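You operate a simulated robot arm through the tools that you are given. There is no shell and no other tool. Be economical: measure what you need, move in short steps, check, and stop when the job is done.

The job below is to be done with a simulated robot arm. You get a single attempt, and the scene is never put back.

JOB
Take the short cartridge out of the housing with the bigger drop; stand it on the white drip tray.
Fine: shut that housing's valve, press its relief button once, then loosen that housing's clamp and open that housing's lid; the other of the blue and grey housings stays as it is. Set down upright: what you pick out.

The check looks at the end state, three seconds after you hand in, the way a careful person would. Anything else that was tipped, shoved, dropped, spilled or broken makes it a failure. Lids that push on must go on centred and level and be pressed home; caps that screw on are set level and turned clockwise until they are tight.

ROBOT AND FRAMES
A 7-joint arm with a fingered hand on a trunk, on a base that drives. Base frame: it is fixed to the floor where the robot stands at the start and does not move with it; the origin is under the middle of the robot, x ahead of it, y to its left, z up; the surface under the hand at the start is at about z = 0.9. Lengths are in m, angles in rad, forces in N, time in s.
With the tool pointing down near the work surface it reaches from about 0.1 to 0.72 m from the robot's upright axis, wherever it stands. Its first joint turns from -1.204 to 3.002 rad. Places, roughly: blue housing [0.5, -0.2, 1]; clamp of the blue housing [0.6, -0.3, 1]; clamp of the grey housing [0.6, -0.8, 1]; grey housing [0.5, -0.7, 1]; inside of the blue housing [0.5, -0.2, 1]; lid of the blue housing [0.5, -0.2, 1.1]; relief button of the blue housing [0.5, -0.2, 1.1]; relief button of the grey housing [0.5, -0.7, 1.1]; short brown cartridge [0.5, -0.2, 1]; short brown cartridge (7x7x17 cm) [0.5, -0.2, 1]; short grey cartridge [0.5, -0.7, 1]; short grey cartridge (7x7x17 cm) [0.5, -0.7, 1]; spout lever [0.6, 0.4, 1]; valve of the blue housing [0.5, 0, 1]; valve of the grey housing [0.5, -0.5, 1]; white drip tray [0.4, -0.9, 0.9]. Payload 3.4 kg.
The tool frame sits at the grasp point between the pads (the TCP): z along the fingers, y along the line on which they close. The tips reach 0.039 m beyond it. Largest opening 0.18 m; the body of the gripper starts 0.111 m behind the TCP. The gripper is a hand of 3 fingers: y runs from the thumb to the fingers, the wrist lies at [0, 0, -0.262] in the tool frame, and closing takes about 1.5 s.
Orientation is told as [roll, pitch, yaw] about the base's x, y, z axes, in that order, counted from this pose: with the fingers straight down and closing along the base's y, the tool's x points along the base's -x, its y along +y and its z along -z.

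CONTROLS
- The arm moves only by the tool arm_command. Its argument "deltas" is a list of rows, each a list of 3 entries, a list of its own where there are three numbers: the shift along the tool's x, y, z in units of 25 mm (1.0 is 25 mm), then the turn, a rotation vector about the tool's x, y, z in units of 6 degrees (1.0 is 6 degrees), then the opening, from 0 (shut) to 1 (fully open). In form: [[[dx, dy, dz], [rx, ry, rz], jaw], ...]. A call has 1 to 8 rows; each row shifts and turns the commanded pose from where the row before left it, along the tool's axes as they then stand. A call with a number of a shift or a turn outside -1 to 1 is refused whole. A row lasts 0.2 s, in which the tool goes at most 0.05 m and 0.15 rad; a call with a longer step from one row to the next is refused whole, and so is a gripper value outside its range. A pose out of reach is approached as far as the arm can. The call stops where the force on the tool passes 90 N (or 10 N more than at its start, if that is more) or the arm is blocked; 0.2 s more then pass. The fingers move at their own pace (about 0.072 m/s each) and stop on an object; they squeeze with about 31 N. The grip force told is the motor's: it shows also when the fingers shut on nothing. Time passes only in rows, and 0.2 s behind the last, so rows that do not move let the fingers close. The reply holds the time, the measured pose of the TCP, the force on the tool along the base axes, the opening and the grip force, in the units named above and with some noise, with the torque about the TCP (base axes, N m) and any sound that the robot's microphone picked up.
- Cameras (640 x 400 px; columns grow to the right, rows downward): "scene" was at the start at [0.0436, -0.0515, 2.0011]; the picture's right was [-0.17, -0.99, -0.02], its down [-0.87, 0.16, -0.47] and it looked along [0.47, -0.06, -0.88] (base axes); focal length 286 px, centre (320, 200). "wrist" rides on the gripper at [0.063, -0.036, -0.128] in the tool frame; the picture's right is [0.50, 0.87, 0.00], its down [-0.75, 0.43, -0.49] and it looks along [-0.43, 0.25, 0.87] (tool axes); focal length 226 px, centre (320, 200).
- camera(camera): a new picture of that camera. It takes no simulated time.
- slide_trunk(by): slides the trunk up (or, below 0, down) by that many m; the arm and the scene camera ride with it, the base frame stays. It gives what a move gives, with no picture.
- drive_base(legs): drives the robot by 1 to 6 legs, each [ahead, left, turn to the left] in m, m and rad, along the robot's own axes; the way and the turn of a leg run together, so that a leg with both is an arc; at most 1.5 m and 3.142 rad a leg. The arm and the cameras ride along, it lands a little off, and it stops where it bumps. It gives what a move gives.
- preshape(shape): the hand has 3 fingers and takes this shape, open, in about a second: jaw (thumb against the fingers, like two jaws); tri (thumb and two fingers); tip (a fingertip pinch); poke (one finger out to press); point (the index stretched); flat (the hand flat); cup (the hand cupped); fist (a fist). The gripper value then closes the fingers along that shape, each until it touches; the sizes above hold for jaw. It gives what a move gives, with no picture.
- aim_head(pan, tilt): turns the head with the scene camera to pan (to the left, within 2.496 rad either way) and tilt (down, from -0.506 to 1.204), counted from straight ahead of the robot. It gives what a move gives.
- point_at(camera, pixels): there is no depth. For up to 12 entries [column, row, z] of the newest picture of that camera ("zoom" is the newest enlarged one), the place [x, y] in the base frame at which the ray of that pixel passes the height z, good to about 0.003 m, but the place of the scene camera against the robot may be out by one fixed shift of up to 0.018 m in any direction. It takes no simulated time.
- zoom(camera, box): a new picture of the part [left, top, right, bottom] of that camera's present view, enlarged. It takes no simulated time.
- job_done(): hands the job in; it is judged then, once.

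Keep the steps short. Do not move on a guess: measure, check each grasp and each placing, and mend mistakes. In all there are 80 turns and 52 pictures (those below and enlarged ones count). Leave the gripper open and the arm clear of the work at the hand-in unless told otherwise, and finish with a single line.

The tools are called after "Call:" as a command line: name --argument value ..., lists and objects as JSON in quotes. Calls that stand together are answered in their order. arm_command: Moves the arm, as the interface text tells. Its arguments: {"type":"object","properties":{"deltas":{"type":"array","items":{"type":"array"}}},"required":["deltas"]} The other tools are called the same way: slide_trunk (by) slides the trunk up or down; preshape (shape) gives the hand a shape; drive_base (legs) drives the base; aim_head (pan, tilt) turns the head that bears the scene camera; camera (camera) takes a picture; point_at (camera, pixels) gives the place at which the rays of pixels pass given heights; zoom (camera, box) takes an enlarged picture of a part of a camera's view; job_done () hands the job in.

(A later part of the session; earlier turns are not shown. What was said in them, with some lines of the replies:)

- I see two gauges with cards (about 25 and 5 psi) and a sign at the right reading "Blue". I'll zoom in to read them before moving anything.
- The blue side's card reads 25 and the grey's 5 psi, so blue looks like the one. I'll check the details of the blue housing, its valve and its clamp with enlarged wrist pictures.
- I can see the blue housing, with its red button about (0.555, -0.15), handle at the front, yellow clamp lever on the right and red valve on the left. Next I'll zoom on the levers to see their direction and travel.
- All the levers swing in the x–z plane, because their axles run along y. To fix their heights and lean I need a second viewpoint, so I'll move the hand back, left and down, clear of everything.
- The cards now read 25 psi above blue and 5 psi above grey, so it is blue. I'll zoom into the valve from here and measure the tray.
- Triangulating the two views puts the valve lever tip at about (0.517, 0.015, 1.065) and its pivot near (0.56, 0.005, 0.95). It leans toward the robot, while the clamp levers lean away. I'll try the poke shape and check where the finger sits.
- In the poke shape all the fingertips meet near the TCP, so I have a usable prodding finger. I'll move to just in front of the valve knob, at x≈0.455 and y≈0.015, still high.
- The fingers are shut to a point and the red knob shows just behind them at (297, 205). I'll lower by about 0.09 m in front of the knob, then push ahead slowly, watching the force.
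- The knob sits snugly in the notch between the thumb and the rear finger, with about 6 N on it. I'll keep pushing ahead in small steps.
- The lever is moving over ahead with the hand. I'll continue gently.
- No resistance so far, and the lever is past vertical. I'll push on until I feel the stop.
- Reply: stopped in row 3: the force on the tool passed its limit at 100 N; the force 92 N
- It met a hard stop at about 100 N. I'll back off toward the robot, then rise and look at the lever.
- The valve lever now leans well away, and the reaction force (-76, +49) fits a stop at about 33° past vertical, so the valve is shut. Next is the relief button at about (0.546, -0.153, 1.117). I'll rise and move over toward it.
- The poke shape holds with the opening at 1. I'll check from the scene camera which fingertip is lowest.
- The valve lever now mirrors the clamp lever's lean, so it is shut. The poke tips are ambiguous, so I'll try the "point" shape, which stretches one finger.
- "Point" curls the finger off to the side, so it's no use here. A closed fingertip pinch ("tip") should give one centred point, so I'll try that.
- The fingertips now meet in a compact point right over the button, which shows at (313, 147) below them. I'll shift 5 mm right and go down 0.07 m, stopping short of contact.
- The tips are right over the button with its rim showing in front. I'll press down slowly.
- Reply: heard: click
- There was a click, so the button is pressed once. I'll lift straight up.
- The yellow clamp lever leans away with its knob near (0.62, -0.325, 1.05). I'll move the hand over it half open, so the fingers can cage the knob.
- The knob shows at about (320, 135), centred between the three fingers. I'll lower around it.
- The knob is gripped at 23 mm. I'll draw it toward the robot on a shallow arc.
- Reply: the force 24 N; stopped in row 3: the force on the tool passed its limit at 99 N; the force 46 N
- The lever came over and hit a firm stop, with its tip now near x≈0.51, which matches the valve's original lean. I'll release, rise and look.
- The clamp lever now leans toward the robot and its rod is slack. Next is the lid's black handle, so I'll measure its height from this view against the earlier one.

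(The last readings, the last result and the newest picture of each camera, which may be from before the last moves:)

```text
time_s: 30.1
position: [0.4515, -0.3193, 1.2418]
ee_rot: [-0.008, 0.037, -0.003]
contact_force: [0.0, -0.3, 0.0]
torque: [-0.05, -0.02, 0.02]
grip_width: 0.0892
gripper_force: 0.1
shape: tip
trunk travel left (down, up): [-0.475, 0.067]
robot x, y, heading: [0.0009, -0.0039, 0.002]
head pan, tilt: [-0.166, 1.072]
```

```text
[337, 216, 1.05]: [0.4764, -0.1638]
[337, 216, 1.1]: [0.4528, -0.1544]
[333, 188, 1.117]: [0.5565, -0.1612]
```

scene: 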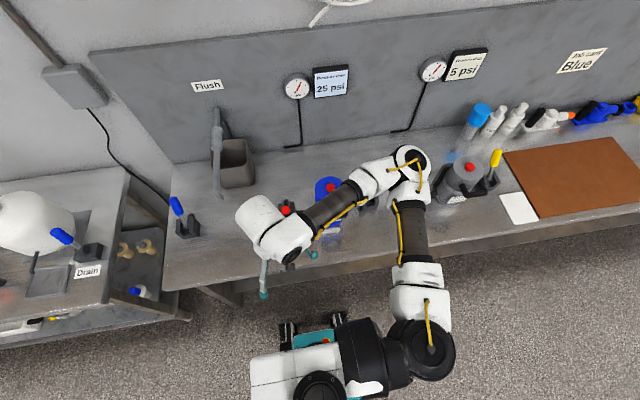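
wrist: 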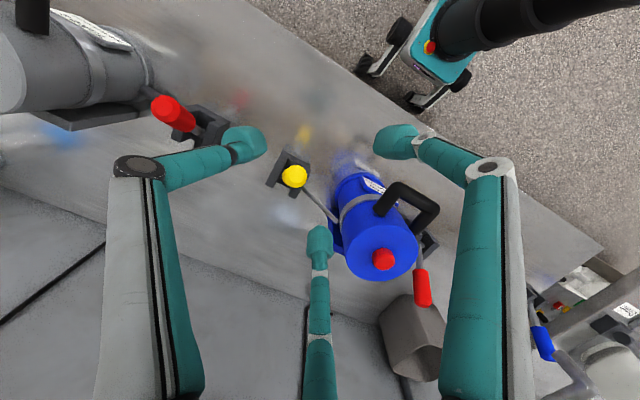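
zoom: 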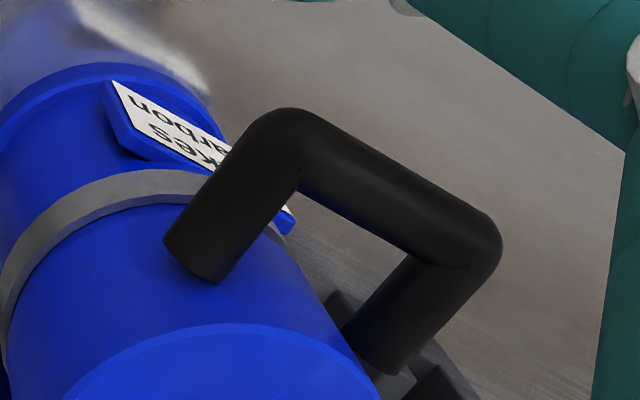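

The handle bar is centred at about (0.449, -0.154, 1.085) and runs along y. I'll hook it from the front with closed fingers pointing forward. First I back the base off 0.15 m for arm room, then start tilting the hand.

Call:
drive_base --legs '[[-0.15, 0, 0]]'

Call:
arm_command --deltas '[[[0, 0.8, 0], [0, -1, 0], 0], [[0, 0.8, 0], [0, -1, 0], 0], [[0, 0.8, 0], [0, -1, 0], 0], [[0, 0.8, 0], [0, -1, 0], 0], [[0, 0.8, 0], [0, -1, 0], 0], [[0, 0.8, 0], [0, -1, 0], 0], [[0, 0.8, 0], [0, -1, 0], 0], [[0, 0.8, 0], [0, -1, 0], 0]]'

Call:
arm_command --deltas '[[[0, 0.2, 0], [0, -1, 0], 0], [[0, 0, 0], [0, -1, 0], 0], [[0, 0, 0], [0, -1, 0], 0], [[0, 0, 0], [0, -1, 0], 0], [[0, 0, 0], [0, -1, 0], 0]]'

Call:
camera --camera "scene"

```text
time_s: 31.5
position: [0.2995, -0.319, 1.2419]
ee_rot: [-0.006, 0.04, 0.001]
contact_force: [0.9, 0.3, 0.4]
torque: [0.01, -0.01, 0.02]
grip_width: 0.0893
gripper_force: 0.0
shape: tip
trunk travel left (down, up): [-0.475, 0.067]
robot x, y, heading: [-0.1566, -0.0033, 0.002]
head pan, tilt: [-0.166, 1.072]
```

```text
time_s: 33.3
position: [0.3065, -0.2161, 1.2448]
ee_rot: [-0.014, -0.382, 0.008]
contact_force: [-0.3, 0.2, -0.5]
torque: [-0.01, 0.01, 0.01]
grip_width: 0.0
gripper_force: 30.9
shape: tip
out of reach, approached as far as the arm can: row 4, 5, 6, 7, 8
trunk travel left (down, up): [-0.475, 0.067]
robot x, y, heading: [-0.152, -0.0058, 0.003]
head pan, tilt: [-0.166, 1.072]
```

```text
time_s: 34.5
position: [0.3057, -0.2165, 1.2454]
ee_rot: [-0.014, -0.381, 0.005]
contact_force: [-0.2, 0.4, 0.5]
torque: [-0.02, 0.0, 0.0]
grip_width: 0.0001
gripper_force: 30.4
shape: tip
out of reach, approached as far as the arm can: row 1, 2, 3, 4, 5
trunk travel left (down, up): [-0.475, 0.067]
robot x, y, heading: [-0.1512, -0.0055, 0.004]
head pan, tilt: [-0.166, 1.072]
```

```text
12 pictures are left
```

scene: 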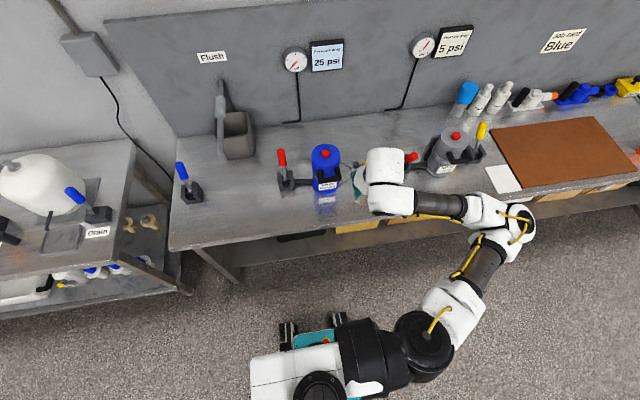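

The arm can't tilt that far so close in; pitch stuck at -0.38. There is free space above the lid, so I'll extend forward at this height and see whether the tilt catches up.

Call:
arm_command --deltas '[[[-0.2, 0, 0.9], [0, 0, 0], 0], [[-0.2, 0, 0.9], [0, 0, 0], 0], [[-0.2, 0, 0.9], [0, 0, 0], 0], [[-0.2, 0, 0.9], [0, 0, 0], 0], [[0, 0, 0], [0, 0, 0], 0], [[0, 0, 0], [0, 0, 0], 0]]'

```text
time_s: 35.9
position: [0.3587, -0.2179, 1.1689]
ee_rot: [-0.014, -0.38, 0.007]
contact_force: [-0.5, -0.4, 0.5]
torque: [0.0, -0.02, 0.02]
grip_width: 0.0001
gripper_force: 30.7
shape: tip
trunk travel left (down, up): [-0.475, 0.067]
robot x, y, heading: [-0.1551, -0.0053, 0.006]
head pan, tilt: [-0.166, 1.072]
```

The command was reset to the reached pose. I'm now further out, so I'll try tilting more here, with a small rise.

Call:
arm_command --deltas '[[[-0.5, 0.4, 0], [0, -1, 0], 0], [[-0.5, 0.4, 0], [0, -1, 0], 0], [[-0.5, 0.4, 0], [0, -1, 0], 0], [[-0.5, 0.4, 0], [0, -1, 0], 0], [[-0.5, 0.4, 0], [0, -1, 0], 0], [[-0.5, 0.4, 0], [0, -1, 0], 0]]'

```text
time_s: 37.3
position: [0.4185, -0.1552, 1.2131]
ee_rot: [-0.023, -1.011, 0.022]
contact_force: [0.0, -0.6, 0.6]
torque: [0.02, 0.0, -0.03]
grip_width: 0.0003
gripper_force: 31.2
shape: tip
trunk travel left (down, up): [-0.475, 0.067]
robot x, y, heading: [-0.1581, -0.0097, 0.004]
head pan, tilt: [-0.166, 1.072]
```

It worked: pitch is -1.01. Three more tilt steps will bring the fingers close to horizontal, and I'll take a look.

Call:
arm_command --deltas '[[[0, 0, 0], [0, -1, 0], 0], [[0, 0, 0], [0, -1, 0], 0], [[0, 0, 0], [0, -1, 0], 0]]'

Call:
drive_base --legs '[[-0.055, 0, 0]]'

Call:
zoom --camera "scene" --box '[260, 100, 420, 200]'

```text
time_s: 38.1
position: [0.4173, -0.1583, 1.2129]
ee_rot: [-0.052, -1.327, 0.053]
contact_force: [-0.5, -0.5, -0.4]
torque: [-0.02, 0.0, 0.01]
grip_width: 0.0
gripper_force: 30.7
shape: tip
trunk travel left (down, up): [-0.475, 0.067]
robot x, y, heading: [-0.1577, -0.0084, 0.004]
head pan, tilt: [-0.166, 1.072]
```

```text
time_s: 39.0
position: [0.3637, -0.1588, 1.2131]
ee_rot: [-0.05, -1.325, 0.048]
contact_force: [-0.8, 0.4, -0.1]
torque: [-0.01, 0.03, 0.0]
grip_width: 0.0
gripper_force: 30.9
shape: tip
trunk travel left (down, up): [-0.475, 0.067]
robot x, y, heading: [-0.2064, -0.0064, 0.002]
head pan, tilt: [-0.166, 1.072]
```

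```text
4.00 times, centred on (340, 150) of scene
```

zoom: 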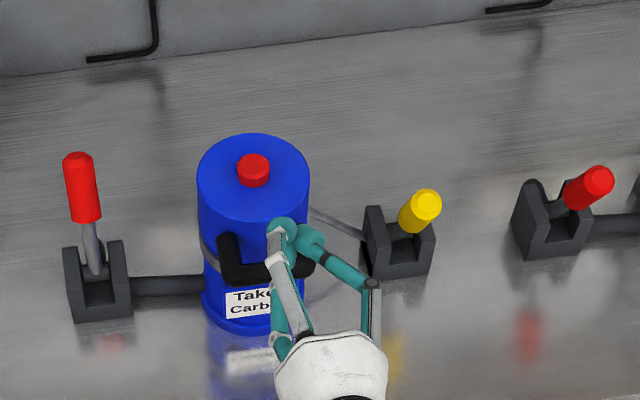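

The hand is level with the handle, pointing forward and clear of it. I'll slide the trunk down 0.165 m so the tips come below bar height, still in front of it.

Call:
slide_trunk --by -0.165

Call:
zoom --camera "scene" --box '[260, 100, 420, 200]'

```text
time_s: 40.9
position: [0.361, -0.1531, 1.0494]
ee_rot: [-0.065, -1.326, 0.066]
contact_force: [-0.1, 0.4, -0.1]
torque: [0.05, 0.04, -0.01]
grip_width: 0.0
gripper_force: 31.1
shape: tip
trunk travel left (down, up): [-0.31, 0.232]
robot x, y, heading: [-0.205, -0.0044, 0.004]
head pan, tilt: [-0.166, 1.072]
```

```text
4.00 times, centred on (340, 150) of scene
```

zoom: 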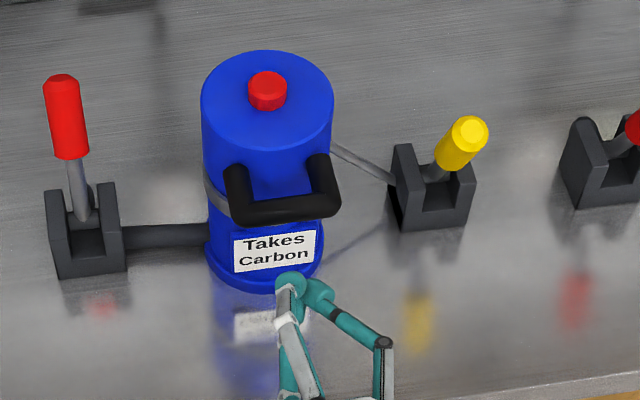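

The handle is clear in view and the fingertips are just below and in front of it, lined up in y. I'll go ahead 0.07 m under the bar.

Call:
arm_command --deltas '[[[-0.2, 0, 0.7], [0, 0, 0], 0], [[-0.2, 0, 0.7], [0, 0, 0], 0], [[-0.2, 0, 0.7], [0, 0, 0], 0], [[-0.2, 0, 0.6], [0, 0, 0], 0]]'

Call:
arm_command --deltas '[[[-0.4, 0, 0.1], [0, 0, 0], 0], [[-0.4, 0, 0.1], [0, 0, 0], 0], [[-0.4, 0, 0.1], [0, 0, 0], 0], [[-0.4, 0, 0.1], [0, 0, 0], 0]]'

Call:
zoom --camera "scene" --box '[260, 100, 420, 200]'

```text
time_s: 41.9
position: [0.4309, -0.1506, 1.0522]
ee_rot: [-0.064, -1.324, 0.065]
contact_force: [-3.7, -0.4, -1.9]
torque: [-0.01, -0.08, 0.04]
grip_width: 0.0
gripper_force: 31.4
shape: tip
trunk travel left (down, up): [-0.31, 0.232]
robot x, y, heading: [-0.2088, -0.0034, 0.003]
head pan, tilt: [-0.166, 1.072]
```

```text
time_s: 42.9
position: [0.4516, -0.1538, 1.0879]
ee_rot: [-0.063, -1.326, 0.063]
contact_force: [-0.8, 0.2, -1.5]
torque: [-0.05, -0.02, 0.03]
grip_width: 0.0
gripper_force: 30.5
shape: tip
trunk travel left (down, up): [-0.31, 0.232]
robot x, y, heading: [-0.2083, -0.0038, 0.006]
head pan, tilt: [-0.166, 1.072]
```

```text
4.00 times, centred on (340, 150) of scene
```

zoom: 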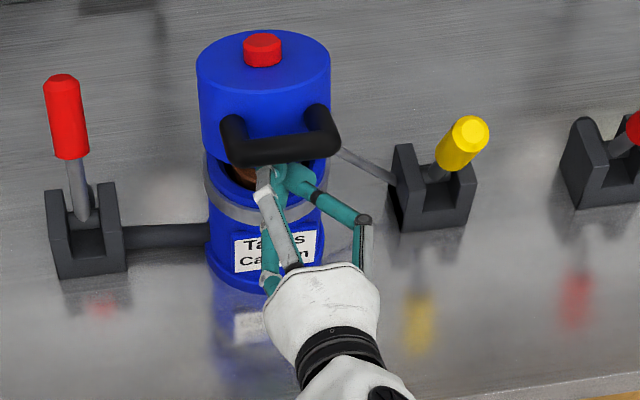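

The lid is lifting easily, with the brown cartridge visible beneath it. I'll follow the arc up and ahead.

Call:
arm_command --deltas '[[[-0.7, 0, 0.2], [0, 0, 0], 0], [[-0.7, 0, 0.3], [0, 0, 0], 0], [[-0.7, 0, 0.3], [0, 0, 0], 0], [[-0.7, 0, 0.4], [0, 0, 0], 0]]'

```text
time_s: 43.9
position: [0.4971, -0.1513, 1.1502]
ee_rot: [-0.063, -1.325, 0.065]
contact_force: [-1.8, -0.3, -0.7]
torque: [0.01, -0.03, 0.02]
grip_width: 0.0001
gripper_force: 30.8
shape: tip
trunk travel left (down, up): [-0.31, 0.232]
robot x, y, heading: [-0.207, -0.0032, 0.009]
head pan, tilt: [-0.166, 1.072]
```

Call:
zoom --camera "scene" --box '[260, 80, 420, 180]'

```text
4.00 times, centred on (340, 130) of scene
```

zoom: 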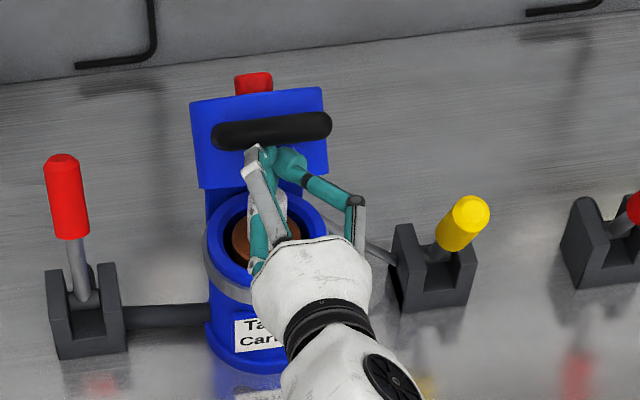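

The lid is about half open and everything is clear. I'll continue ahead and up.

Call:
arm_command --deltas '[[[-0.4, 0, 0.46], [0, 0, 0], 0], [[-0.4, 0, 0.46], [0, 0, 0], 0], [[-0.4, 0, 0.46], [0, 0, 0], 0], [[-0.35, 0, 0.5], [0, 0, 0], 0], [[-0.2, 0, 0.5], [0, 0, 0], 0], [[-0.15, 0, 0.5], [0, 0, 0], 0]]'

Call:
zoom --camera "scene" --box '[260, 80, 420, 180]'

```text
time_s: 45.3
position: [0.5778, -0.1506, 1.1782]
ee_rot: [-0.064, -1.327, 0.066]
contact_force: [-0.2, -0.3, -0.4]
torque: [0.0, 0.01, 0.01]
grip_width: 0.0003
gripper_force: 31.0
shape: tip
trunk travel left (down, up): [-0.31, 0.232]
robot x, y, heading: [-0.2086, -0.0029, 0.003]
head pan, tilt: [-0.166, 1.072]
```

```text
4.00 times, centred on (340, 130) of scene
```

zoom: 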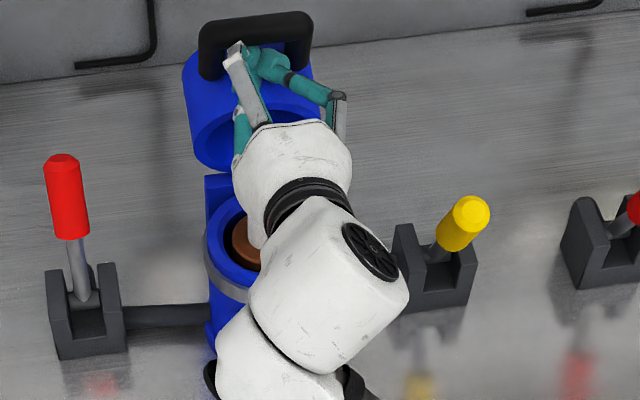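

The lid stands about upright, with the handle on top. I'll push a bit further so it rests past vertical, or until it stops.

Call:
arm_command --deltas '[[[-0.15, 0, 0.5], [0, 0, 0], 0], [[-0.1, 0, 0.5], [0, 0, 0], 0], [[-0.1, 0, 0.5], [0, 0, 0], 0], [[-0.05, 0, 0.5], [0, 0, 0], 0]]'

```text
time_s: 46.3
position: [0.6277, -0.1505, 1.1766]
ee_rot: [-0.064, -1.329, 0.066]
contact_force: [-3.1, -1.8, 4.8]
torque: [0.03, 0.07, 0.03]
grip_width: 0.0
gripper_force: 31.3
shape: tip
trunk travel left (down, up): [-0.31, 0.232]
robot x, y, heading: [-0.2094, -0.0059, 0.0]
head pan, tilt: [-0.166, 1.072]
```

Call:
arm_command --deltas '[[[0.0, 0, 0.4], [0, 0, 0], 0], [[0.0, 0, 0.4], [0, 0, 0], 0], [[0.0, 0, 0.4], [0, 0, 0], 0]]'

```text
time_s: 47.1
position: [0.6524, -0.1536, 1.1726]
ee_rot: [-0.064, -1.328, 0.06]
contact_force: [-40.6, -6.9, -0.6]
torque: [-0.08, 0.62, -0.13]
grip_width: 0.0
gripper_force: 31.2
shape: tip
trunk travel left (down, up): [-0.31, 0.232]
robot x, y, heading: [-0.2044, -0.0085, -0.0]
head pan, tilt: [-0.166, 1.072]
```

It's at its stop, with 40 N. I'll draw the hand straight back out of the handle and look.

Call:
arm_command --deltas '[[[0, 0, -0.5], [0, 0, 0], 0], [[0, 0, -0.8], [0, 0, 0], 0], [[0, 0, -1], [0, 0, 0], 0], [[0, 0, -1], [0, 0, 0], 0], [[-0.3, 0, -1], [0, 0, 0], 0], [[-0.5, 0, -1], [0, 0, 0], 0], [[-0.5, 0, -1], [0, 0, 0], 0], [[-0.5, 0, -1], [0, 0, 0], 0]]'

Call:
zoom --camera "scene" --box '[260, 80, 420, 180]'

```text
time_s: 48.9
position: [0.4935, -0.1479, 1.2581]
ee_rot: [-0.065, -1.327, 0.064]
contact_force: [0.5, -0.3, 0.5]
torque: [0.0, -0.02, 0.02]
grip_width: 0.0001
gripper_force: 31.0
shape: tip
trunk travel left (down, up): [-0.31, 0.232]
robot x, y, heading: [-0.2067, -0.0041, -0.001]
head pan, tilt: [-0.166, 1.072]
```

```text
4.00 times, centred on (340, 130) of scene
```

zoom: 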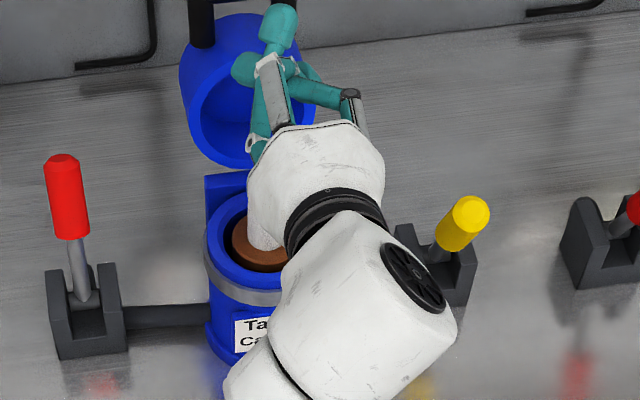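

The lid stays open and the brown cartridge is visible in the housing. I'll rotate the hand back to pointing down.

Call:
arm_command --deltas '[[[-0.6, 0, -0.4], [0, 1, 0], 0], [[-0.6, 0, -0.4], [0, 1, 0], 0], [[-0.4, 0, -0.6], [0, 1, 0], 0], [[0, 0, -0.4], [0, 1, 0], 0], [[0, 0, 0], [0, 1, 0], 0], [[0, 0, 0], [0, 1, 0], 0], [[0, 0, 0], [0, 1, 0], 0], [[0, 0, 0], [0, 1, 0], 0]]'

Call:
arm_command --deltas '[[[0, 0, 0], [0, 1, 0], 0], [[0, 0, 0], [0, 1, 0], 0], [[0, 0, 0], [0, 1, 0], 0], [[0, 0, 0], [0, 1, 0], 0], [[0, 0, 0], [0, 0.6, 0], 0]]'

```text
time_s: 50.7
position: [0.4645, -0.1477, 1.312]
ee_rot: [-0.017, -0.487, 0.01]
contact_force: [0.2, 0.0, 0.6]
torque: [0.05, 0.0, 0.01]
grip_width: 0.0
gripper_force: 31.8
shape: tip
trunk travel left (down, up): [-0.31, 0.232]
robot x, y, heading: [-0.2063, -0.006, 0.003]
head pan, tilt: [-0.166, 1.072]
```

```text
time_s: 51.9
position: [0.4646, -0.1481, 1.3128]
ee_rot: [-0.017, -0.007, 0.003]
contact_force: [1.0, 0.0, 0.5]
torque: [0.0, -0.01, 0.0]
grip_width: 0.0
gripper_force: 30.9
shape: tip
trunk travel left (down, up): [-0.31, 0.232]
robot x, y, heading: [-0.2091, -0.0039, 0.005]
head pan, tilt: [-0.166, 1.072]
```

The hand points straight down again. I'll pull it back a little, yaw it 30° so no finger points at the open lid, switch to jaw, then drive the base forward under reach.

Call:
arm_command --deltas '[[[1, 0, 0], [0, 0, 0], 0], [[1, 0, 0], [0, 0, 0], 0], [[0.9, 0, 0], [0, 0, 0], 0], [[0, -0.2, 0], [0.15, 0, -1], 0], [[0, 0, 0], [0, 0, -1], 0], [[0, 0, 0], [0, 0, -1], 0], [[0, 0, 0], [0, 0, -1], 0], [[0, 0, 0], [0, 0, -1], 0]]'

Call:
preshape --shape "jaw"

Call:
drive_base --legs '[[0.155, 0, 0]]'

Call:
camera --camera "wrist"

```text
time_s: 53.7
position: [0.3931, -0.1554, 1.3126]
ee_rot: [-0.031, 0.009, 0.526]
contact_force: [0.5, -0.1, 0.0]
torque: [-0.02, 0.0, 0.03]
grip_width: 0.0
gripper_force: 30.9
shape: tip
trunk travel left (down, up): [-0.31, 0.232]
robot x, y, heading: [-0.2092, -0.0038, 0.005]
head pan, tilt: [-0.166, 1.072]
```

```text
time_s: 54.6
position: [0.3929, -0.1563, 1.3127]
ee_rot: [-0.031, 0.008, 0.524]
contact_force: [0.4, -0.2, 0.0]
torque: [0.01, 0.04, 0.02]
grip_width: 0.1801
gripper_force: 0.0
shape: jaw
trunk travel left (down, up): [-0.31, 0.232]
robot x, y, heading: [-0.2038, -0.0049, 0.006]
head pan, tilt: [-0.166, 1.072]
```

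```text
time_s: 56.0
position: [0.5463, -0.1545, 1.3109]
ee_rot: [-0.03, 0.01, 0.526]
contact_force: [-0.5, 1.5, -1.0]
torque: [-0.02, 0.04, -0.02]
grip_width: 0.1799
gripper_force: 0.1
shape: jaw
trunk travel left (down, up): [-0.31, 0.232]
robot x, y, heading: [-0.0557, -0.0057, -0.0]
head pan, tilt: [-0.166, 1.072]
```

```text
5 pictures are left
```

wrist: 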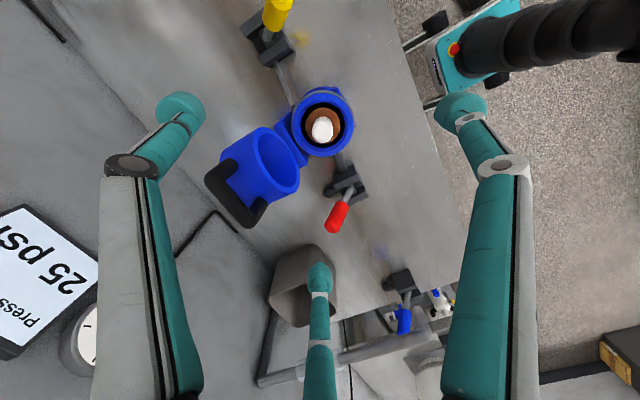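

Looking down I see the brown cartridge at (323, 128) with a white neck on top, and the open lid behind it. One enlarged view will give the neck's place.

Call:
zoom --camera "wrist" --box '[276, 82, 372, 142]'

Call:
point_at --camera "wrist" --pixels '[[321, 124, 1.04], [321, 124, 1.08], [321, 124, 1.12], [324, 127, 1.0], [324, 127, 1.04], [328, 122, 1.0], [328, 122, 1.04]]'

```text
6.67 times, centred on (324, 112) of wrist
```

zoom: 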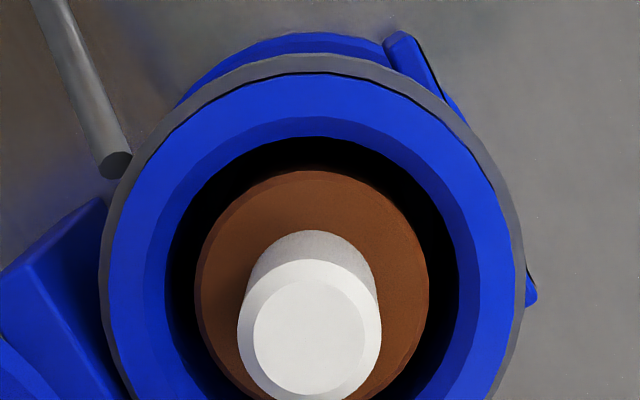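

```text
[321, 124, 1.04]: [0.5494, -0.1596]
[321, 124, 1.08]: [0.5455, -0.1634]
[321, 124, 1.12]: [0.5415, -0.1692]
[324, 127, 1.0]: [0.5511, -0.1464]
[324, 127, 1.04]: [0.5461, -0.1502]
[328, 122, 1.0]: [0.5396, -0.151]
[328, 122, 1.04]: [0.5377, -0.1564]
```

The neck is about 35 mm wide and stands above the rim, with its top at about z≈1.06. I'll get its centre precisely.

Call:
point_at --camera "wrist" --pixels '[[322.5, 132.2, 1.05], [322.5, 132.2, 1.07], [322.8, 125.5, 0.98], [322.8, 125.5, 1.0]]'

Call:
arm_command --deltas '[[[0, 0, 0.8], [0, 0, 0], 0.5], [[0, 0, 0.8], [0, 0, 0], 0.5], [[0, 0, 0.8], [0, 0, 0], 0.5], [[0, 0, 0.8], [0, 0, 0], 0.5], [[0, 0, 0.8], [0, 0, 0], 0.5], [[0, 0, 0.8], [0, 0, 0], 0.5]]'

```text
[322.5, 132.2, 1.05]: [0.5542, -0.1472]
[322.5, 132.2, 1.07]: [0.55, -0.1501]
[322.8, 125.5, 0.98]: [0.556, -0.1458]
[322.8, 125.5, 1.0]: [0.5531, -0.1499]
```

```text
time_s: 57.4
position: [0.5424, -0.1577, 1.1941]
ee_rot: [-0.033, 0.009, 0.526]
contact_force: [-0.4, 0.3, 0.1]
torque: [0.01, -0.01, 0.0]
grip_width: 0.0906
gripper_force: 0.0
shape: jaw
trunk travel left (down, up): [-0.31, 0.232]
robot x, y, heading: [-0.0573, -0.007, 0.001]
head pan, tilt: [-0.166, 1.072]
```

The neck centre is about (0.549, -0.151). I'll straighten the small tilt, shift 8 mm and lower around the neck to TCP z≈1.05.

Call:
arm_command --deltas '[[[-0.31, 0.09, 0.5], [-0.27, -0.16, 0], 0.5], [[0, 0, 0.8], [0, 0, 0], 0.5], [[0, 0, 0.8], [0, 0, 0], 0.5], [[0, 0, 0.8], [0, 0, 0], 0.5], [[0, 0, 0.8], [0, 0, 0], 0.5], [[0, 0, 0.8], [0, 0, 0], 0.5], [[0, 0, 0.8], [0, 0, 0], 0.5], [[0, 0, 0.4], [0, 0, 0], 0.5]]'

```text
time_s: 59.2
position: [0.5466, -0.1475, 1.0695]
ee_rot: [-0.021, -0.037, 0.525]
contact_force: [1.3, 0.0, 81.2]
torque: [-1.58, 1.56, 0.27]
grip_width: 0.0913
gripper_force: 0.0
shape: jaw
trunk travel left (down, up): [-0.31, 0.232]
robot x, y, heading: [-0.0588, -0.0053, 0.005]
head pan, tilt: [-0.166, 1.072]
```

The fingertips touched the rim (81 N at z 1.07), so the rim is at about 1.03 and the neck top at about 1.085. I'll raise slightly off the rim, then close on the neck.

Call:
arm_command --deltas '[[[0, 0, -0.6], [0, 0, 0], 0.5], [[0, 0, -0.55], [0, 0, 0], 0.5], [[0, 0, 0], [0, 0, 0], 0.5]]'

```text
time_s: 60.0
position: [0.5501, -0.1509, 1.0778]
ee_rot: [-0.005, -0.004, 0.527]
contact_force: [-0.4, -0.5, 0.4]
torque: [-0.03, 0.01, -0.01]
grip_width: 0.0902
gripper_force: 0.0
shape: jaw
trunk travel left (down, up): [-0.31, 0.232]
robot x, y, heading: [-0.0563, -0.0015, -0.001]
head pan, tilt: [-0.166, 1.072]
```

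The hand is free and level at z 1.078, centred on the neck. I'll close.

Call:
arm_command --deltas '[[[0, 0, 0], [0, 0, 0], 0.25], [[0, 0, 0.1], [0, 0, 0], 0.1], [[0, 0, 0.1], [0, 0, 0], 0], [[0, 0, 0], [0, 0, 0], 0], [[0, 0, 0], [0, 0, 0], 0], [[0, 0, 0], [0, 0, 0], 0], [[0, 0, 0], [0, 0, 0], 0]]'

```text
time_s: 61.6
position: [0.5522, -0.1508, 1.076]
ee_rot: [-0.006, -0.01, 0.525]
contact_force: [1.0, 0.3, 6.1]
torque: [-0.04, 0.01, 0.02]
grip_width: 0.0281
gripper_force: 31.1
shape: jaw
trunk travel left (down, up): [-0.31, 0.232]
robot x, y, heading: [-0.0551, -0.0002, 0.001]
head pan, tilt: [-0.166, 1.072]
```

It grips something 28 mm wide. I'll lift slowly and check the load.

Call:
arm_command --deltas '[[[0, 0, -0.3], [0, 0, 0], 0], [[0, 0, -0.4], [0, 0, 0], 0], [[0, 0, -0.5], [0, 0, 0], 0], [[0, 0, -0.5], [0, 0, 0], 0]]'

```text
time_s: 62.6
position: [0.5491, -0.1514, 1.1163]
ee_rot: [-0.006, -0.007, 0.526]
contact_force: [0.6, 0.1, -2.0]
torque: [0.02, -0.04, 0.01]
grip_width: 0.028
gripper_force: 31.3
shape: jaw
trunk travel left (down, up): [-0.31, 0.232]
robot x, y, heading: [-0.0545, -0.0058, 0.003]
head pan, tilt: [-0.166, 1.072]
```

It carries about 2 N with steady grip. I'll lift straight up, clear of the housing.

Call:
arm_command --deltas '[[[0, 0, -0.7], [0, 0, 0], 0], [[0, 0, -0.8], [0, 0, 0], 0], [[0, 0, -0.8], [0, 0, 0], 0], [[0, 0, -0.8], [0, 0, 0], 0], [[0, 0, -0.8], [0, 0, 0], 0], [[0, 0, -0.8], [0, 0, 0], 0], [[0, 0, -0.8], [0, 0, 0], 0], [[0, 0, -0.8], [0, 0, 0], 0]]'

Call:
slide_trunk --by 0.11

Call:
camera --camera "wrist"

```text
time_s: 64.4
position: [0.5461, -0.1492, 1.2745]
ee_rot: [-0.005, -0.008, 0.525]
contact_force: [-0.5, -0.3, -1.4]
torque: [0.02, 0.01, 0.0]
grip_width: 0.0278
gripper_force: 30.6
shape: jaw
trunk travel left (down, up): [-0.31, 0.232]
robot x, y, heading: [-0.0536, -0.0023, 0.002]
head pan, tilt: [-0.166, 1.072]
```

```text
time_s: 65.8
position: [0.549, -0.1507, 1.384]
ee_rot: [-0.005, -0.007, 0.525]
contact_force: [-0.3, 0.3, -3.2]
torque: [0.01, 0.0, 0.01]
grip_width: 0.0278
gripper_force: 30.9
shape: jaw
trunk travel left (down, up): [-0.42, 0.122]
robot x, y, heading: [-0.0568, -0.0032, 0.002]
head pan, tilt: [-0.166, 1.072]
```

```text
3 pictures are left
```

wrist: 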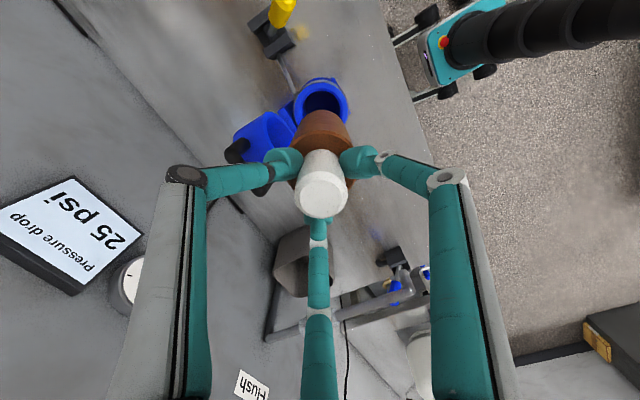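

The cartridge is held firmly by its neck, clear of everything. I'll drive back 0.11 m, then right about 0.68 m, stopping short of the tray so I can measure it.

Call:
drive_base --legs '[[-0.11, 0, 0], [0, -0.68, 0]]'

Call:
camera --camera "wrist"

```text
time_s: 70.3
position: [0.4307, -0.819, 1.3852]
ee_rot: [-0.013, -0.004, 0.513]
contact_force: [-1.4, -0.4, -2.3]
torque: [-0.04, -0.03, 0.0]
grip_width: 0.028
gripper_force: 31.2
shape: jaw
trunk travel left (down, up): [-0.42, 0.122]
robot x, y, heading: [-0.1716, -0.6786, -0.015]
head pan, tilt: [-0.166, 1.072]
```

```text
2 pictures are left
```

wrist: 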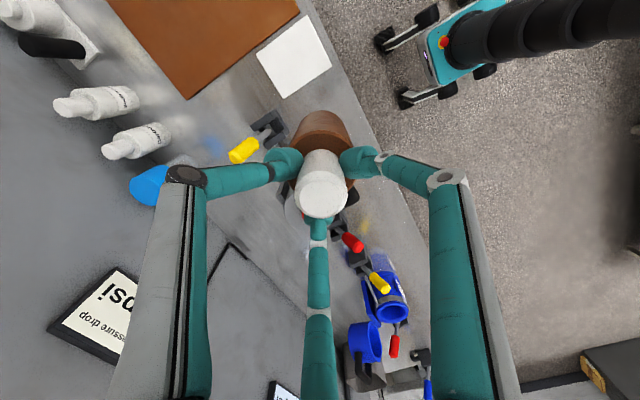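

The tray's corners are at about (256,53), (304,15), (332,66) and (284,98). I'll compute its centre at the table height.

Call:
point_at --camera "wrist" --pixels '[[256, 53, 0.905], [304, 15, 0.905], [332, 66, 0.905], [284, 98, 0.905]]'

```text
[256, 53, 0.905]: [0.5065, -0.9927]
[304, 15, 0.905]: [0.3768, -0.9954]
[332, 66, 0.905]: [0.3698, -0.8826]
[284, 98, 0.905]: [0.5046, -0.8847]
```

The tray centre is (0.439, -0.939). I'll move over it at this height, then begin lowering.

Call:
arm_command --deltas '[[[0.41, -0.87, 0], [0, 0, 0], 0], [[0.41, -0.87, 0], [0, 0, 0], 0], [[0.41, -0.87, 0], [0, 0, 0], 0], [[0.41, -0.87, 0], [0, 0, 0], 0], [[0.41, -0.87, 0], [0, 0, 0], 0], [[0, 0, 0.5], [0, 0, 0], 0], [[0, 0, 0.7], [0, 0, 0], 0], [[0, 0, 0.8], [0, 0, 0], 0]]'

```text
time_s: 72.2
position: [0.4383, -0.9376, 1.3394]
ee_rot: [-0.016, -0.006, 0.514]
contact_force: [-0.2, 0.4, -2.3]
torque: [-0.01, -0.02, 0.03]
grip_width: 0.0275
gripper_force: 31.2
shape: jaw
trunk travel left (down, up): [-0.42, 0.122]
robot x, y, heading: [-0.1689, -0.677, -0.014]
head pan, tilt: [-0.166, 1.072]
```

It's on position over the tray, so I'll lower.

Call:
arm_command --deltas '[[[0, 0, 0.8], [-0.13, -0.07, 0], 0], [[0, 0, 0.8], [0, 0, 0], 0], [[0, 0, 0.8], [0, 0, 0], 0], [[0, 0, 0.8], [0, 0, 0], 0], [[0, 0, 0.8], [0, 0, 0], 0], [[0, 0, 0.8], [0, 0, 0], 0], [[0, 0, 0.8], [0, 0, 0], 0], [[0, 0, 0.8], [0, 0, 0], 0]]'

Call:
arm_command --deltas '[[[0, 0, 0.7], [0, 0, 0], 0], [[0, 0, 0.7], [0, 0, 0], 0], [[0, 0, 0.5], [0, 0, 0], 0], [[0, 0, 0.3], [0, 0, 0], 0]]'

```text
time_s: 74.0
position: [0.441, -0.9419, 1.1761]
ee_rot: [0.001, -0.014, 0.513]
contact_force: [-0.4, 0.4, -1.8]
torque: [0.02, 0.02, -0.03]
grip_width: 0.0276
gripper_force: 31.0
shape: jaw
trunk travel left (down, up): [-0.42, 0.122]
robot x, y, heading: [-0.1682, -0.6764, -0.008]
head pan, tilt: [-0.166, 1.072]
```

```text
time_s: 75.0
position: [0.4421, -0.9446, 1.1224]
ee_rot: [0.002, -0.014, 0.513]
contact_force: [-0.4, -0.1, -2.3]
torque: [-0.03, 0.01, -0.01]
grip_width: 0.0276
gripper_force: 31.0
shape: jaw
trunk travel left (down, up): [-0.42, 0.122]
robot x, y, heading: [-0.1695, -0.679, -0.014]
head pan, tilt: [-0.166, 1.072]
```

Now in 5 mm steps until contact.

Call:
arm_command --deltas '[[[0, 0, 0.3], [0, 0, 0], 0], [[0, 0, 0.3], [0, 0, 0], 0], [[0, 0, 0.3], [0, 0, 0], 0], [[0, 0, 0.2], [0, 0, 0], 0], [[0, 0, 0.2], [0, 0, 0], 0]]'

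```text
time_s: 76.2
position: [0.4408, -0.9415, 1.0904]
ee_rot: [0.002, -0.015, 0.513]
contact_force: [-0.3, 0.1, -2.6]
torque: [0.01, 0.0, -0.05]
grip_width: 0.0273
gripper_force: 31.4
shape: jaw
trunk travel left (down, up): [-0.42, 0.122]
robot x, y, heading: [-0.1699, -0.6782, -0.013]
head pan, tilt: [-0.166, 1.072]
```

Call:
arm_command --deltas '[[[0, 0, 0.15], [0, 0, 0], 0], [[0, 0, 0.15], [0, 0, 0], 0], [[0, 0, 0.15], [0, 0, 0], 0], [[0, 0, 0.15], [0, 0, 0], 0]]'

```text
time_s: 77.2
position: [0.4407, -0.9431, 1.0764]
ee_rot: [0.004, -0.016, 0.513]
contact_force: [0.4, 0.3, -2.3]
torque: [0.03, -0.03, 0.01]
grip_width: 0.0275
gripper_force: 30.7
shape: jaw
trunk travel left (down, up): [-0.42, 0.122]
robot x, y, heading: [-0.1694, -0.6782, -0.011]
head pan, tilt: [-0.166, 1.072]
```

No contact yet, so I'll keep on in smaller steps.

Call:
arm_command --deltas '[[[0, 0, 0.12], [0, 0, 0], 0], [[0, 0, 0.12], [0, 0, 0], 0], [[0, 0, 0.12], [0, 0, 0], 0]]'

```text
time_s: 78.0
position: [0.44, -0.9435, 1.0677]
ee_rot: [0.003, -0.015, 0.512]
contact_force: [0.6, 0.1, -0.6]
torque: [-0.04, -0.03, 0.03]
grip_width: 0.0275
gripper_force: 30.9
shape: jaw
trunk travel left (down, up): [-0.42, 0.122]
robot x, y, heading: [-0.1687, -0.679, -0.009]
head pan, tilt: [-0.166, 1.072]
```

Call:
arm_command --deltas '[[[0, 0, 0.1], [0, 0, 0], 0], [[0, 0, 0.1], [0, 0, 0], 0]]'

```text
time_s: 78.5
position: [0.4418, -0.9418, 1.0665]
ee_rot: [-0.003, -0.021, 0.513]
contact_force: [4.5, 1.3, 21.1]
torque: [-0.05, -0.22, 0.07]
grip_width: 0.0285
gripper_force: 31.4
shape: jaw
trunk travel left (down, up): [-0.42, 0.122]
robot x, y, heading: [-0.1705, -0.6799, -0.014]
head pan, tilt: [-0.166, 1.072]
```

The cartridge is standing on the tray (21 N). I'll ease off and open.

Call:
arm_command --deltas '[[[0, 0, -0.12], [0, 0, 0], 0], [[0, 0, 0], [0, 0, 0], 0.2], [[0, 0, 0], [0, 0, 0], 0.35], [[0, 0, 0], [0, 0, 0], 0.5], [[0, 0, 0], [0, 0, 0], 0.6], [[0, 0, 0], [0, 0, 0], 0.6], [[0, 0, 0], [0, 0, 0], 0.6]]'

Call:
arm_command --deltas '[[[0, 0, -0.5], [0, 0, 0], 0.6], [[0, 0, -0.7], [0, 0, 0], 0.6], [[0, 0, -0.9], [0, 0, 0], 0.6], [[0, 0, -1], [0, 0, 0], 0.8], [[0, 0, -1], [0, 0, 0], 1], [[0, 0, -1], [0, 0, 0], 1], [[0, 0, -1], [0, 0, 0], 1], [[0, 0, -1], [0, 0, 0], 1]]'

Call:
camera --camera "wrist"

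```text
time_s: 80.2
position: [0.4415, -0.9412, 1.0638]
ee_rot: [0.002, -0.014, 0.514]
contact_force: [-0.5, 0.5, 0.4]
torque: [-0.02, -0.02, 0.05]
grip_width: 0.1077
gripper_force: 0.1
shape: jaw
trunk travel left (down, up): [-0.42, 0.122]
robot x, y, heading: [-0.1698, -0.6776, -0.015]
head pan, tilt: [-0.166, 1.072]
```

```text
time_s: 82.0
position: [0.4379, -0.9424, 1.2424]
ee_rot: [0.003, -0.013, 0.513]
contact_force: [0.4, 0.2, -0.5]
torque: [0.0, 0.02, 0.0]
grip_width: 0.1799
gripper_force: 0.0
shape: jaw
trunk travel left (down, up): [-0.42, 0.122]
robot x, y, heading: [-0.167, -0.6811, -0.011]
head pan, tilt: [-0.166, 1.072]
```

```text
1 pictures are left
```

wrist: 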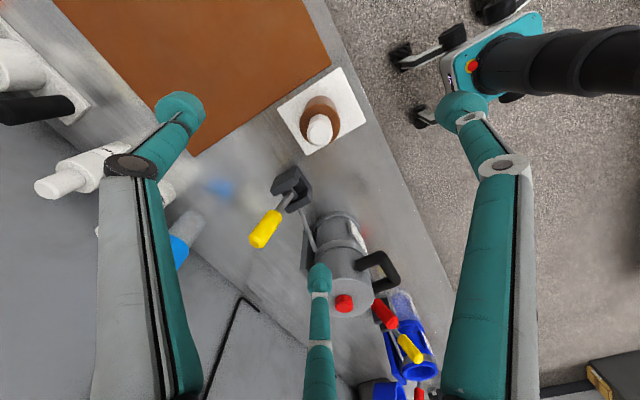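

The cartridge stands upright in the middle of the white tray, and the grey housing is unchanged. I'll raise the arm clear and take a last look at the whole bench.

Call:
arm_command --deltas '[[[0, 0, -1], [0, 0, 0], 1], [[0, 0, -1], [0, 0, 0], 1], [[0, 0, -1], [0, 0, 0], 1], [[0, 0, -1], [0, 0, 0], 1]]'

Call:
aim_head --pan 0.3 --tilt 0.9

Call:
camera --camera "scene"

```text
time_s: 83.0
position: [0.4359, -0.9456, 1.3417]
ee_rot: [0.0, -0.016, 0.514]
contact_force: [-0.8, 0.1, 0.0]
torque: [0.0, 0.01, 0.0]
grip_width: 0.18
gripper_force: 0.2
shape: jaw
trunk travel left (down, up): [-0.42, 0.122]
robot x, y, heading: [-0.1688, -0.6754, -0.013]
head pan, tilt: [-0.166, 1.072]
```

```text
time_s: 83.9
position: [0.4358, -0.9448, 1.3408]
ee_rot: [0.001, -0.014, 0.513]
contact_force: [-0.5, 0.4, 0.0]
torque: [0.0, 0.01, 0.01]
grip_width: 0.18
gripper_force: 0.1
shape: jaw
trunk travel left (down, up): [-0.42, 0.122]
robot x, y, heading: [-0.1692, -0.6769, -0.016]
head pan, tilt: [0.3, 0.901]
```

```text
0 pictures are left
```

scene: 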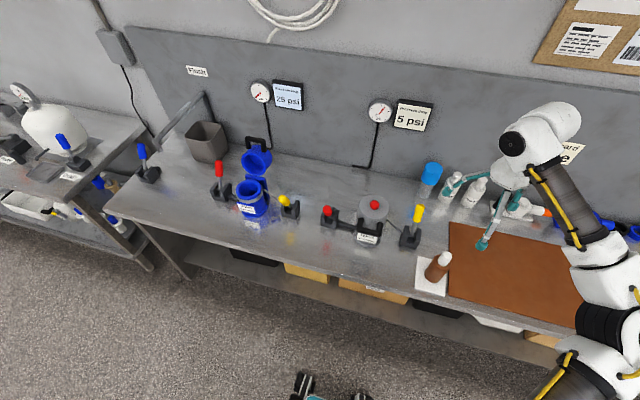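

The last picture shows the blue housing open and empty, its valve lever away, its clamp lever toward the robot, and the grey housing as it was. The cartridge stands upright on the white tray and the gripper is open and clear, so I'm handing in.

Call:
job_done

```text
The job is handed in.
```

Job handed in: on the blue housing (25 psi drop) I shut the valve, pressed the relief button once, loosened the clamp and opened the lid; its short brown cartridge now stands upright on the white drip tray, and the grey housing was not touched.
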